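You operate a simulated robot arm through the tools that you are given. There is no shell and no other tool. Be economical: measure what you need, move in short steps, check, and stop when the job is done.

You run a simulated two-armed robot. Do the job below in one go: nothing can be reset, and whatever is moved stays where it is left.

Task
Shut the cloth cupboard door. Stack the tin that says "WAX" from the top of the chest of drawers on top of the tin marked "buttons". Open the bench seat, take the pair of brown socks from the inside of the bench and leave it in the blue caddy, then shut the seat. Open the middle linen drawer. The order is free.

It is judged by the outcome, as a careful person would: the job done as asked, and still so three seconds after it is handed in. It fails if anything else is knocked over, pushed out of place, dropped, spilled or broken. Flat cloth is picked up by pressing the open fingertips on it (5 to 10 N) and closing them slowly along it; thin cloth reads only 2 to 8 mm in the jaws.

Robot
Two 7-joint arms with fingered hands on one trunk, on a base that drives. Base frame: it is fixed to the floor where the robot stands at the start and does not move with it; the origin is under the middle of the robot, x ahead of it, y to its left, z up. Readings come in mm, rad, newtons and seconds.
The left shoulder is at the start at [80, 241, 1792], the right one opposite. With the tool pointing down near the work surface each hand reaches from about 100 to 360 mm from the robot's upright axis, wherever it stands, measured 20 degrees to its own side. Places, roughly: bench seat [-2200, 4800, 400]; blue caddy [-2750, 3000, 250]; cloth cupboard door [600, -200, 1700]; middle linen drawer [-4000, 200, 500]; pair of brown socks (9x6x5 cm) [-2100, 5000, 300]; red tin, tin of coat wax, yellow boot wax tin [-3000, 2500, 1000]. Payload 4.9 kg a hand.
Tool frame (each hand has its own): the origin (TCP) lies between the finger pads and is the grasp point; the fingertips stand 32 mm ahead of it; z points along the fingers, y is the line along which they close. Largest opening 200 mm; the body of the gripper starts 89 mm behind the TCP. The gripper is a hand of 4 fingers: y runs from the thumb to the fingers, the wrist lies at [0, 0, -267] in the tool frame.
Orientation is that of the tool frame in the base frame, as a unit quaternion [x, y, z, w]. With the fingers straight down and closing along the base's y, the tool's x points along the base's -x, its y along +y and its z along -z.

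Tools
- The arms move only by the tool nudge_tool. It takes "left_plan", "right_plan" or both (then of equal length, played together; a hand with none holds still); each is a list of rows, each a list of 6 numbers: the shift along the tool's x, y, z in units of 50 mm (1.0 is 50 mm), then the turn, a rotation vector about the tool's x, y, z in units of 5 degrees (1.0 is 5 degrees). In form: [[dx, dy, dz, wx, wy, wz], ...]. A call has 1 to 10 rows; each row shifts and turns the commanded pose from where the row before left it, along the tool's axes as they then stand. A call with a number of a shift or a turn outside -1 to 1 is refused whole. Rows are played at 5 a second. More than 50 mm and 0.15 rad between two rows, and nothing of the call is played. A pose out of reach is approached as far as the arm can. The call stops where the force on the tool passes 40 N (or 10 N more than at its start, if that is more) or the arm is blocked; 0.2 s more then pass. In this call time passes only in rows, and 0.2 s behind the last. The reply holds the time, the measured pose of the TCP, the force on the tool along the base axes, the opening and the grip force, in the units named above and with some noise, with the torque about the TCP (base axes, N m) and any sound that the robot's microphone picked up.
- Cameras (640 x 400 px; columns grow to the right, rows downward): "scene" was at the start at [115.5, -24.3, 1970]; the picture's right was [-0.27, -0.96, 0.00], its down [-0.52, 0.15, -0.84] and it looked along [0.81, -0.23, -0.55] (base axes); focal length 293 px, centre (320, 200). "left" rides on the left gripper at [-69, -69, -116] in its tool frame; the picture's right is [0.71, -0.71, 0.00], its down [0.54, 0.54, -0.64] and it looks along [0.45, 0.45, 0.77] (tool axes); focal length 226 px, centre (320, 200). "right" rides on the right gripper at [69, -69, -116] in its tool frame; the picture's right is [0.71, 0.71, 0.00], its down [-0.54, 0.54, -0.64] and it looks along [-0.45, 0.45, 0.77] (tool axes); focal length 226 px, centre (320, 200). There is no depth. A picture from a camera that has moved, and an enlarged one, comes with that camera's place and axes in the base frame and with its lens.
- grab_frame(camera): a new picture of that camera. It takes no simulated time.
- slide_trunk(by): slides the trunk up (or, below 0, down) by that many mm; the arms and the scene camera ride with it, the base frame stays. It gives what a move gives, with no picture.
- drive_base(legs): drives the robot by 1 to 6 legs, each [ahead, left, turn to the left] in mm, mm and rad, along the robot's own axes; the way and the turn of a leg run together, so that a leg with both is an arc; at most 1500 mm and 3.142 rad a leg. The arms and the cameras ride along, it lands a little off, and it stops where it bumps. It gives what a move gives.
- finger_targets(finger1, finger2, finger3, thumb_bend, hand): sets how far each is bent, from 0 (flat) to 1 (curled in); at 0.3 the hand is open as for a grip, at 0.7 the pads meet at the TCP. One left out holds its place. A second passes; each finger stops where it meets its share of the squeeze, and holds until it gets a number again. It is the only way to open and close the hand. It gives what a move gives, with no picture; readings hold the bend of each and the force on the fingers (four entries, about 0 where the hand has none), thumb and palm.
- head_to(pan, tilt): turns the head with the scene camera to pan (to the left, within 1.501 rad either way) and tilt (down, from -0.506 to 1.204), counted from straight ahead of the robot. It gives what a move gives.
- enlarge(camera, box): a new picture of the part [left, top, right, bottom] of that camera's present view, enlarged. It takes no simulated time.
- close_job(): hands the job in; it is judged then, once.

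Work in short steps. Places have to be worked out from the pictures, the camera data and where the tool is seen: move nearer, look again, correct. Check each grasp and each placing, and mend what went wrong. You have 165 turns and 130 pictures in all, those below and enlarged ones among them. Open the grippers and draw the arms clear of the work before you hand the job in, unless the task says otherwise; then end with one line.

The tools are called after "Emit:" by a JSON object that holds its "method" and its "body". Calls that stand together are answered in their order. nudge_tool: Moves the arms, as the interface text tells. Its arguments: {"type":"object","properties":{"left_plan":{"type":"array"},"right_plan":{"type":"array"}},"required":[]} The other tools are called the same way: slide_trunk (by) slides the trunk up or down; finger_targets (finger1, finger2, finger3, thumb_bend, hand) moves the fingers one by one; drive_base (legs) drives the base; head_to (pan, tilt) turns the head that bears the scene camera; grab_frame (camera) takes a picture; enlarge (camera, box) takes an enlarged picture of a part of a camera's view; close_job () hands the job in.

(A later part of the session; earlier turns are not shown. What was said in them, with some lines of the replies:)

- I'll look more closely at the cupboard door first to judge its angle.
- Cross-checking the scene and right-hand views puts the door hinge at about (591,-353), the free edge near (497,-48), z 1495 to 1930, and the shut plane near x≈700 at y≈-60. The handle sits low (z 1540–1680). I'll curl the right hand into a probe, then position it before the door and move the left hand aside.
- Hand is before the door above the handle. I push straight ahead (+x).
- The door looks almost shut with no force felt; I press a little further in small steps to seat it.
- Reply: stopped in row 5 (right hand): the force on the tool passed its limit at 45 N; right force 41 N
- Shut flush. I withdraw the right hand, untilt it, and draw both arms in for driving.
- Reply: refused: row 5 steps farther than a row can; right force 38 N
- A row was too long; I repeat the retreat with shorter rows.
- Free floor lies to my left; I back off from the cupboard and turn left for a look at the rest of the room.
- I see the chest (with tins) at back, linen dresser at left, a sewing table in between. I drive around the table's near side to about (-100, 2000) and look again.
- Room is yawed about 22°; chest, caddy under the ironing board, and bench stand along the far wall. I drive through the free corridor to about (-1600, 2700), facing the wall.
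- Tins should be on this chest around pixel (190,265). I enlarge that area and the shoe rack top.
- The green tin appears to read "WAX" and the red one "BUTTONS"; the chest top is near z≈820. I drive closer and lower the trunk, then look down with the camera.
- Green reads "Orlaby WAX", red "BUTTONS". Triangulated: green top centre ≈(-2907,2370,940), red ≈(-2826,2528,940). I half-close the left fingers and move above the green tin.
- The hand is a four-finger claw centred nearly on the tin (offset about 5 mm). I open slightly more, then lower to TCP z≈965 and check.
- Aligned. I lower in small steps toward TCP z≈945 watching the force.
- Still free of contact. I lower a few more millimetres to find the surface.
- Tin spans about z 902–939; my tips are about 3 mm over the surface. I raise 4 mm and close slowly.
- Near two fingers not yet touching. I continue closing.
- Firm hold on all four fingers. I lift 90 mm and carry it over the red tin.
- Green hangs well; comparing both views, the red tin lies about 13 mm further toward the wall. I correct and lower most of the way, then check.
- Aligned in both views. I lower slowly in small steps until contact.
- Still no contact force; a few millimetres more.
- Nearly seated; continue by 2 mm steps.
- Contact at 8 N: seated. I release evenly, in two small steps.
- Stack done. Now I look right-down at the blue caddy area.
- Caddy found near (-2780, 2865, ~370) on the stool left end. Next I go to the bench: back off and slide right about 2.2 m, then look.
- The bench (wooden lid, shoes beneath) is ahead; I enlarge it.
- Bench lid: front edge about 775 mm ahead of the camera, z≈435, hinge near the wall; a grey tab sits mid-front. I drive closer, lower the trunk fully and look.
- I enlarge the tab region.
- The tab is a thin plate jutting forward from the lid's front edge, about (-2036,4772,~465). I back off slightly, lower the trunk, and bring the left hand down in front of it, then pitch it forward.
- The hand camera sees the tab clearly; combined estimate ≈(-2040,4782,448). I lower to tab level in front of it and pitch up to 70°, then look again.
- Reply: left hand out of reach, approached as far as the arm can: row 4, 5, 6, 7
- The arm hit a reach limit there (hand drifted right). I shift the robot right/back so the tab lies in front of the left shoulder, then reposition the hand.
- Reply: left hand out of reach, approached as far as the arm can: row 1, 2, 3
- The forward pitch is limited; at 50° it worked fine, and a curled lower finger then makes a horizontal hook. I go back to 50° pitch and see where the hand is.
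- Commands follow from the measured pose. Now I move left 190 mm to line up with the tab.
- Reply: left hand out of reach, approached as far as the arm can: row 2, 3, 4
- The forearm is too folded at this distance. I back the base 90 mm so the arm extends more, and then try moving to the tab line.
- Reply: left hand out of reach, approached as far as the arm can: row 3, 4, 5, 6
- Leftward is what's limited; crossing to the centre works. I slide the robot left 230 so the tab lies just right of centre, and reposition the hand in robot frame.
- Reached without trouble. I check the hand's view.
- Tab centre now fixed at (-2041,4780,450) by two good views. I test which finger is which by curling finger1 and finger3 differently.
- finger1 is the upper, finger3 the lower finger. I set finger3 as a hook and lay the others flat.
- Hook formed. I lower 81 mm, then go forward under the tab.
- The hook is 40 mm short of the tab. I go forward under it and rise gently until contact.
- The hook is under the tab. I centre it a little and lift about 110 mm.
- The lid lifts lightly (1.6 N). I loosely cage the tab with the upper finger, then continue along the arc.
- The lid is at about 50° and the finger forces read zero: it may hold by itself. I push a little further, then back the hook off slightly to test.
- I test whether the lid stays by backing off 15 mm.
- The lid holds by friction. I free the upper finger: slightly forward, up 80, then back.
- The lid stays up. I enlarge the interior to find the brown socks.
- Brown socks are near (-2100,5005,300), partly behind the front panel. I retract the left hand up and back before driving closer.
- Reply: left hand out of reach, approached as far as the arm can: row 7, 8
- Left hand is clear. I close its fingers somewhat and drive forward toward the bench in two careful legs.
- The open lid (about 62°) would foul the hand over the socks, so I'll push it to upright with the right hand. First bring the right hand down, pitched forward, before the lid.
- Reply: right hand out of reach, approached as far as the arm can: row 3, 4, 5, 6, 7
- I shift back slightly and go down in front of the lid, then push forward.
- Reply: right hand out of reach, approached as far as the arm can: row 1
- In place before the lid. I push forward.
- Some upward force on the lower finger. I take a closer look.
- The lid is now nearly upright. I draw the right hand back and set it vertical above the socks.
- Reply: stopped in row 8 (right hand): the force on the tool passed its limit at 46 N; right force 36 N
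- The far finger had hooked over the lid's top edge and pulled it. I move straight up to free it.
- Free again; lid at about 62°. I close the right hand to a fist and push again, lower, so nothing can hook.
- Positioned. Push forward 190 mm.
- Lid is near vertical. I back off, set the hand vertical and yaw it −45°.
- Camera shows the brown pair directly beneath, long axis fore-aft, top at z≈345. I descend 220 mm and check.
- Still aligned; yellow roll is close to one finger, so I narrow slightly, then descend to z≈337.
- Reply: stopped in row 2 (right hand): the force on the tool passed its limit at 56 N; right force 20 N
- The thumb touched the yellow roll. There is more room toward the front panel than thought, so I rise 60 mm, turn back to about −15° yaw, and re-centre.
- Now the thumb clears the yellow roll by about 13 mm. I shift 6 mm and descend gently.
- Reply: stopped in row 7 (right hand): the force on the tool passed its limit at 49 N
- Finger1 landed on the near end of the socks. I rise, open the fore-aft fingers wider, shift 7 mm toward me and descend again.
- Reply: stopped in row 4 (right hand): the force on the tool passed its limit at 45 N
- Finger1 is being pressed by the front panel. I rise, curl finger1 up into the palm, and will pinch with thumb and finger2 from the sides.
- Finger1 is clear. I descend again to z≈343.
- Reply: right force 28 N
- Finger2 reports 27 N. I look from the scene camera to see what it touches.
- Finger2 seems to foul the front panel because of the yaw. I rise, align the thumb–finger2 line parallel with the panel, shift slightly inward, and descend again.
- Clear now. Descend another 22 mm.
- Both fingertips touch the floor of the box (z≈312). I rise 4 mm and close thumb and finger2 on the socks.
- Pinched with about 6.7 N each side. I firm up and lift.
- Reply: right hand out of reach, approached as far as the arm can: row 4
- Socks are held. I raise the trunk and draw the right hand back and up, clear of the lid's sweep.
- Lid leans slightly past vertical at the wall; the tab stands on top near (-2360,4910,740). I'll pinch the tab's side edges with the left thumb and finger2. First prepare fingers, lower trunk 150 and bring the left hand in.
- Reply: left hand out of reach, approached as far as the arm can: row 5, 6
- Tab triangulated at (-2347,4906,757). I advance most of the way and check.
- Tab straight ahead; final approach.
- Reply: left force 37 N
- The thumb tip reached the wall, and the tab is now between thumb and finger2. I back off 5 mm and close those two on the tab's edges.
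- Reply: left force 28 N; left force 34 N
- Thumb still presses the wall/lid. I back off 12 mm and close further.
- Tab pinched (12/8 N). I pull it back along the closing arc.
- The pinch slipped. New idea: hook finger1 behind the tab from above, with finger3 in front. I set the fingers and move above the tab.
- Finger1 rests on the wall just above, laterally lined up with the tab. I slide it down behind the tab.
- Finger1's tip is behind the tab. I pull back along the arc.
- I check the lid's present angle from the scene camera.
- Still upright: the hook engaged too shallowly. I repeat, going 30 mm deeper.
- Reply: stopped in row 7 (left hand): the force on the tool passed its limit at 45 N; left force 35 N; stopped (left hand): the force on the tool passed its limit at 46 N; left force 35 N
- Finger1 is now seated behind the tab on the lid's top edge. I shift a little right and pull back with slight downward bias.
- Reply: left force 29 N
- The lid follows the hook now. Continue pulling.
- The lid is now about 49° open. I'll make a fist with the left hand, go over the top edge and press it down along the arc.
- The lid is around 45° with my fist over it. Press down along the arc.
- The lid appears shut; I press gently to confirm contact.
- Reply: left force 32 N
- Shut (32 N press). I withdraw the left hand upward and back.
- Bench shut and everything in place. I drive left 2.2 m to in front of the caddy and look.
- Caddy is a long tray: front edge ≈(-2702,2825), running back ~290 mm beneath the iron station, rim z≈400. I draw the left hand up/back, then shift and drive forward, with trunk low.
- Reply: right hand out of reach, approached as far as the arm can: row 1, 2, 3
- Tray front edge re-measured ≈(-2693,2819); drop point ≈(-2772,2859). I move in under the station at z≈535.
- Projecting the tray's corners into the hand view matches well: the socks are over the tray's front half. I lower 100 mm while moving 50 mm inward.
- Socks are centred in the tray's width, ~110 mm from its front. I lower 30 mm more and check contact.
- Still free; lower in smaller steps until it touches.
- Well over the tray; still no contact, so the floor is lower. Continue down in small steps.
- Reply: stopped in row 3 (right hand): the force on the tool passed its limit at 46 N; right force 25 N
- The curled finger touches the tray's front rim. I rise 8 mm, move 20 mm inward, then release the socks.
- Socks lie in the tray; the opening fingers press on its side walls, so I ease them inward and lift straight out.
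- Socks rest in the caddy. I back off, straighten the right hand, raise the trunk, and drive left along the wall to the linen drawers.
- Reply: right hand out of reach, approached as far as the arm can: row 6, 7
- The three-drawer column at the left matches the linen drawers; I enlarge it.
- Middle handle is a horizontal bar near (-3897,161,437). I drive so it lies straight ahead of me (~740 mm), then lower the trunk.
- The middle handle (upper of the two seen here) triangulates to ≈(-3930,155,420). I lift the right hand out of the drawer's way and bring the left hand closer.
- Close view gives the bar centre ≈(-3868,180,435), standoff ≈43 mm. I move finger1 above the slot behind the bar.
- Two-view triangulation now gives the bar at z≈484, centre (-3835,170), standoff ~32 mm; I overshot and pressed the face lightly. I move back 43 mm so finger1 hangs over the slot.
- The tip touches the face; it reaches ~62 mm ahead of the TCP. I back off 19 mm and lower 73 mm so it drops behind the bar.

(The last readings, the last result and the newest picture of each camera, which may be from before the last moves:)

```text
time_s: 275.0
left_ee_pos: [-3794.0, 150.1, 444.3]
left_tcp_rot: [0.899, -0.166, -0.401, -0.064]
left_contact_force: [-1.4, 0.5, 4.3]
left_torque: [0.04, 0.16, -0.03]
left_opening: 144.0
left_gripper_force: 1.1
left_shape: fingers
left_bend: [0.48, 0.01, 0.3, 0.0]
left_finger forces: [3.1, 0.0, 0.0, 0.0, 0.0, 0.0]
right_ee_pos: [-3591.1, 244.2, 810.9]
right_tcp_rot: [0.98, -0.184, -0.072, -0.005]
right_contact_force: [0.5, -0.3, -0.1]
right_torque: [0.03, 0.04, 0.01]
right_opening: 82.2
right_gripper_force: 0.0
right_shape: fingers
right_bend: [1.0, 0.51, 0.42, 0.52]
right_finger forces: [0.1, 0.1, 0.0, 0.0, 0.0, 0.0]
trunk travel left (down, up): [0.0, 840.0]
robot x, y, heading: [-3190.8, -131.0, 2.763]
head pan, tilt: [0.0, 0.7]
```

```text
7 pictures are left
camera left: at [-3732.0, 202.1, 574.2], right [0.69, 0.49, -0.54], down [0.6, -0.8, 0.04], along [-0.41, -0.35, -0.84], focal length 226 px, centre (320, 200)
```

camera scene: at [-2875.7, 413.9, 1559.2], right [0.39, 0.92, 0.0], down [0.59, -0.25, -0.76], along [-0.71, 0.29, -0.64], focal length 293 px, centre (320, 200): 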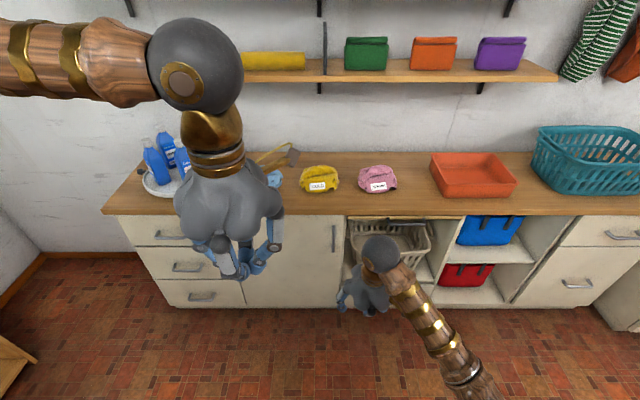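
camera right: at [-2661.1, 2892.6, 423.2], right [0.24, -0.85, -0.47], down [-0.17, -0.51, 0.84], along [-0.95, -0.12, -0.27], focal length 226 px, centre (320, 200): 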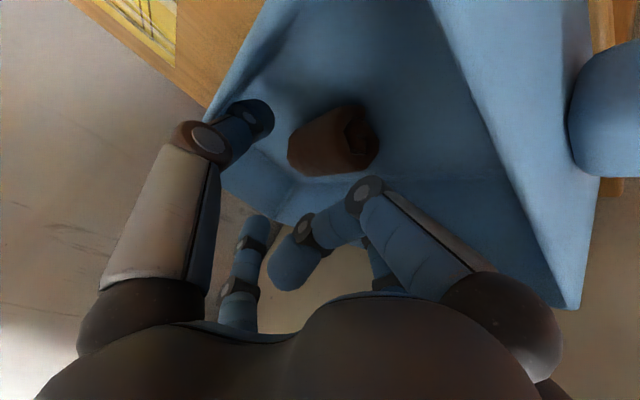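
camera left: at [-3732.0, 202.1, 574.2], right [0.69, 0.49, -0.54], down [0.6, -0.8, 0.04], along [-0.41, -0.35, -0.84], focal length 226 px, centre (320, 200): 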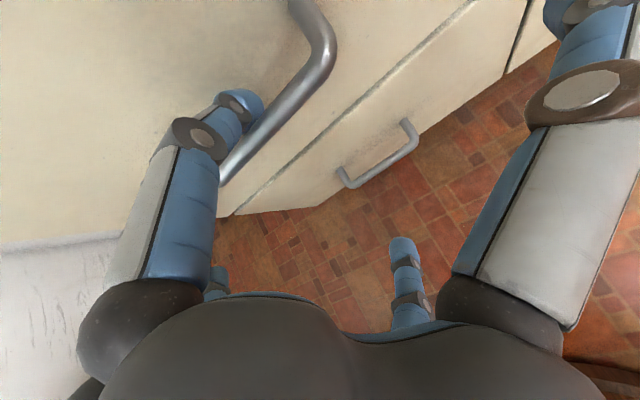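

Finger1 is hooked behind the bar. I pull straight back.

Emit:
{"method": "nudge_tool", "body": {"left_plan": [[0.333, 0, -0.37, 0, 0, 0], [0.333, 0, -0.37, 0, 0, 0], [0.333, 0, -0.37, 0, 0, 0], [0.333, 0, -0.37, 0, 0, 0], [0, 0, 0, 0, 0, 0]]}}

Emit:
{"method": "grab_frame", "body": {"camera": "left"}}

```text
time_s: 276.2
left_ee_pos: [-3697.3, 114.5, 445.9]
left_tcp_rot: [0.899, -0.167, -0.4, -0.065]
left_contact_force: [0.3, -0.2, 0.1]
left_torque: [0.02, 0.02, -0.05]
left_opening: 142.0
left_gripper_force: 0.0
left_shape: fingers
left_bend: [0.5, 0.01, 0.3, 0.0]
left_finger forces: [0.6, 0.0, 0.0, 0.0, 0.0, 0.1]
right_ee_pos: [-3593.1, 244.9, 810.6]
right_tcp_rot: [0.98, -0.185, -0.071, -0.006]
right_contact_force: [0.4, -0.1, 0.5]
right_torque: [0.02, -0.02, 0.0]
right_opening: 82.0
right_gripper_force: 0.0
right_shape: fingers
right_bend: [1.0, 0.51, 0.42, 0.52]
right_finger forces: [0.0, 0.0, 0.0, 0.0, 0.1, 0.1]
trunk travel left (down, up): [0.0, 840.0]
robot x, y, heading: [-3188.8, -132.7, 2.762]
head pan, tilt: [0.0, 0.7]
```

```text
6 pictures are left
camera left: at [-3635.0, 166.9, 574.4], right [0.69, 0.49, -0.54], down [0.6, -0.8, 0.04], along [-0.41, -0.35, -0.84], focal length 226 px, centre (320, 200)
```

left: 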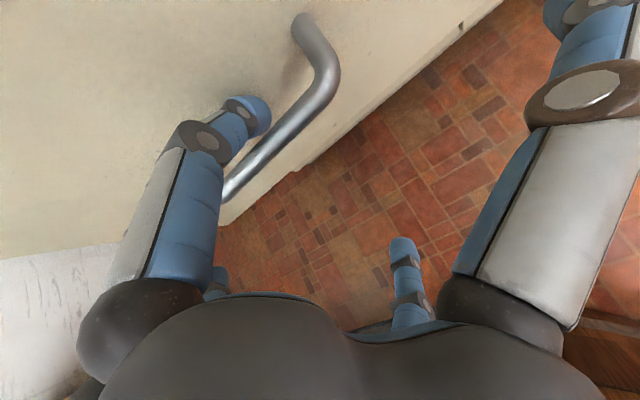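

The drawer follows (about 90 mm out). I pull another 130 mm by driving the base back.

Emit:
{"method": "drive_base", "body": {"legs": [[-130, 0, 0]]}}

Emit:
{"method": "head_to", "body": {"pan": 0.0, "tilt": 0.8}}

Emit:
{"method": "grab_frame", "body": {"camera": "scene"}}

```text
time_s: 277.5
left_ee_pos: [-3576.6, 66.5, 447.1]
left_tcp_rot: [0.899, -0.166, -0.4, -0.065]
left_contact_force: [0.1, 0.0, 0.4]
left_torque: [-0.03, -0.02, -0.05]
left_opening: 141.3
left_gripper_force: 0.1
left_shape: fingers
left_bend: [0.5, 0.01, 0.3, 0.0]
left_finger forces: [0.1, 0.1, 0.0, 0.0, 0.1, 0.1]
right_ee_pos: [-3471.5, 196.5, 810.4]
right_tcp_rot: [0.98, -0.184, -0.072, -0.005]
right_contact_force: [0.6, -0.7, -0.2]
right_torque: [0.02, 0.02, 0.0]
right_opening: 82.1
right_gripper_force: 0.1
right_shape: fingers
right_bend: [1.0, 0.51, 0.42, 0.52]
right_finger forces: [0.0, 0.0, 0.0, 0.0, 0.1, 0.0]
trunk travel left (down, up): [0.0, 840.0]
robot x, y, heading: [-3068.5, -177.7, 2.762]
head pan, tilt: [0.0, 0.7]
```

```text
time_s: 278.2
left_ee_pos: [-3577.6, 65.5, 445.8]
left_tcp_rot: [0.9, -0.166, -0.399, -0.063]
left_contact_force: [0.4, -0.4, -0.9]
left_torque: [-0.03, -0.01, 0.01]
left_opening: 141.5
left_gripper_force: 0.1
left_shape: fingers
left_bend: [0.5, 0.01, 0.3, 0.0]
left_finger forces: [0.0, 0.1, 0.0, 0.0, 0.0, 0.0]
right_ee_pos: [-3473.1, 197.0, 810.7]
right_tcp_rot: [0.98, -0.184, -0.07, -0.005]
right_contact_force: [-0.1, 0.4, 0.4]
right_torque: [0.02, 0.0, 0.01]
right_opening: 82.2
right_gripper_force: 0.1
right_shape: fingers
right_bend: [1.0, 0.51, 0.42, 0.52]
right_finger forces: [0.1, 0.0, 0.0, 0.0, 0.0, 0.1]
trunk travel left (down, up): [0.0, 840.0]
robot x, y, heading: [-3070.6, -177.6, 2.763]
head pan, tilt: [0.0, 0.799]
```

```text
5 pictures are left
camera scene: at [-3172.0, -138.3, 1251.0], right [0.37, 0.93, 0.0], down [0.67, -0.26, -0.7], along [-0.65, 0.26, -0.72], focal length 293 px, centre (320, 200)
```

scene: 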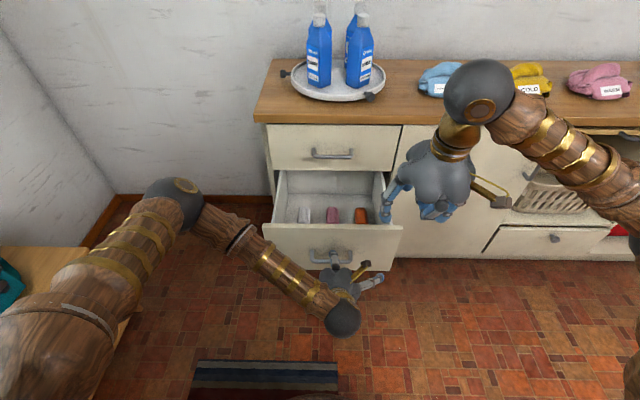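

The middle drawer is open ~200 mm, contents undisturbed. I lift the left hand off the handle and withdraw.

Emit:
{"method": "nudge_tool", "body": {"left_plan": [[-0.6, 0, -0.54, 0, 0, 0], [-0.6, 0, -0.54, 0, 0, 0], [-0.6, 0, -0.54, 0, 0, 0], [-0.3, 0, -0.8, 0, 0, 0], [0.2, 0, -0.9, 0, 0, 0], [0.2, 0, -0.9, 0, 0, 0], [0, 0, 0, 0, 0, 0]]}}

Emit:
{"method": "drive_base", "body": {"legs": [[-150, 0, 0]]}}

Emit:
{"method": "finger_targets", "body": {"hand": "left", "finger1": 0.3, "finger2": 0.3, "finger3": 0.3, "thumb_bend": 0.3}}

Emit:
{"method": "finger_targets", "body": {"hand": "right", "finger1": 0.3, "finger2": 0.3, "finger3": 0.3, "thumb_bend": 0.3}}

Emit:
{"method": "grab_frame", "body": {"camera": "scene"}}

```text
time_s: 279.8
left_ee_pos: [-3483.7, 34.3, 649.6]
left_tcp_rot: [0.899, -0.165, -0.4, -0.063]
left_contact_force: [0.9, -0.4, 0.0]
left_torque: [0.0, 0.01, -0.03]
left_opening: 141.4
left_gripper_force: 0.0
left_shape: fingers
left_bend: [0.5, 0.01, 0.3, 0.0]
left_finger forces: [0.1, 0.0, 0.1, 0.1, 0.0, 0.0]
right_ee_pos: [-3472.5, 196.1, 809.9]
right_tcp_rot: [0.981, -0.182, -0.071, -0.005]
right_contact_force: [0.1, 0.5, -1.1]
right_torque: [0.01, -0.03, -0.02]
right_opening: 81.9
right_gripper_force: 0.0
right_shape: fingers
right_bend: [1.0, 0.51, 0.42, 0.52]
right_finger forces: [0.0, 0.1, 0.0, 0.0, 0.0, 0.0]
trunk travel left (down, up): [0.0, 840.0]
robot x, y, heading: [-3067.4, -180.0, 2.767]
head pan, tilt: [0.0, 0.799]
```

```text
time_s: 281.2
left_ee_pos: [-3341.8, -19.6, 651.1]
left_tcp_rot: [0.899, -0.168, -0.399, -0.065]
left_contact_force: [0.2, 0.2, 0.0]
left_torque: [-0.01, -0.02, 0.0]
left_opening: 141.6
left_gripper_force: 0.2
left_shape: fingers
left_bend: [0.5, 0.01, 0.3, 0.0]
left_finger forces: [0.0, 0.1, 0.0, 0.0, 0.0, 0.1]
right_ee_pos: [-3330.5, 142.1, 811.8]
right_tcp_rot: [0.98, -0.185, -0.072, -0.006]
right_contact_force: [0.7, 0.1, 0.3]
right_torque: [0.0, 0.03, 0.0]
right_opening: 82.0
right_gripper_force: 0.0
right_shape: fingers
right_bend: [1.0, 0.51, 0.42, 0.52]
right_finger forces: [0.0, 0.0, 0.0, 0.0, 0.0, 0.0]
trunk travel left (down, up): [0.0, 840.0]
robot x, y, heading: [-2927.3, -233.7, 2.763]
head pan, tilt: [0.0, 0.799]
```

```text
time_s: 282.2
left_ee_pos: [-3342.6, -20.7, 651.1]
left_tcp_rot: [0.899, -0.167, -0.4, -0.064]
left_contact_force: [-0.7, -0.4, 0.3]
left_torque: [0.04, 0.04, 0.03]
left_opening: 140.1
left_gripper_force: 0.0
left_shape: fingers
left_bend: [0.3, 0.3, 0.3, 0.3]
left_finger forces: [0.1, 0.0, 0.0, 0.0, 0.1, 0.0]
right_ee_pos: [-3330.6, 141.5, 809.8]
right_tcp_rot: [0.98, -0.184, -0.072, -0.006]
right_contact_force: [-0.2, 0.7, -0.7]
right_torque: [0.04, -0.04, 0.0]
right_opening: 81.9
right_gripper_force: 0.0
right_shape: fingers
right_bend: [1.0, 0.51, 0.42, 0.52]
right_finger forces: [0.1, 0.0, 0.0, 0.0, 0.0, 0.1]
trunk travel left (down, up): [0.0, 840.0]
robot x, y, heading: [-2928.1, -238.0, 2.762]
head pan, tilt: [0.0, 0.799]
```

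```text
time_s: 283.2
left_ee_pos: [-3341.4, -19.9, 650.7]
left_tcp_rot: [0.899, -0.167, -0.399, -0.063]
left_contact_force: [-0.3, 0.0, -0.4]
left_torque: [-0.03, 0.03, 0.01]
left_opening: 140.0
left_gripper_force: 0.0
left_shape: fingers
left_bend: [0.3, 0.3, 0.3, 0.3]
left_finger forces: [0.0, 0.0, 0.0, 0.0, 0.1, 0.0]
right_ee_pos: [-3329.4, 142.8, 810.0]
right_tcp_rot: [0.98, -0.185, -0.071, -0.005]
right_contact_force: [0.5, 0.1, 0.2]
right_torque: [-0.01, -0.01, 0.02]
right_opening: 139.8
right_gripper_force: 0.2
right_shape: fingers
right_bend: [0.3, 0.3, 0.3, 0.3]
right_finger forces: [0.0, 0.0, 0.1, 0.0, 0.1, 0.0]
trunk travel left (down, up): [0.0, 840.0]
robot x, y, heading: [-2930.9, -236.2, 2.762]
head pan, tilt: [0.0, 0.799]
```

```text
4 pictures are left
camera scene: at [-3030.6, -194.3, 1251.0], right [0.37, 0.93, 0.0], down [0.67, -0.27, -0.7], along [-0.65, 0.26, -0.72], focal length 293 px, centre (320, 200)
```

scene: 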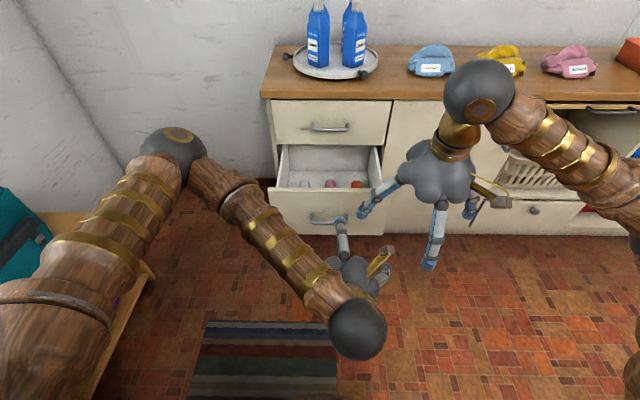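

The middle linen drawer is open and both hands are clear and open. Earlier views showed the door shut, the tins stacked, the socks in the caddy and the bench seat shut. I hand the job in.

Emit:
{"method": "close_job", "body": {}}

```text
The job is handed in.
```

The job is handed in: the cloth cupboard door is shut, the WAX tin is stacked on the red "buttons" tin, the brown socks are in the blue caddy, the bench seat is shut, and the middle linen drawer is open about 200 mm; while I was reaching for the socks a finger pressed down on the yellow roll beside them in the bench (up to about 56 N), and it looked unmoved in the pictures afterwards.
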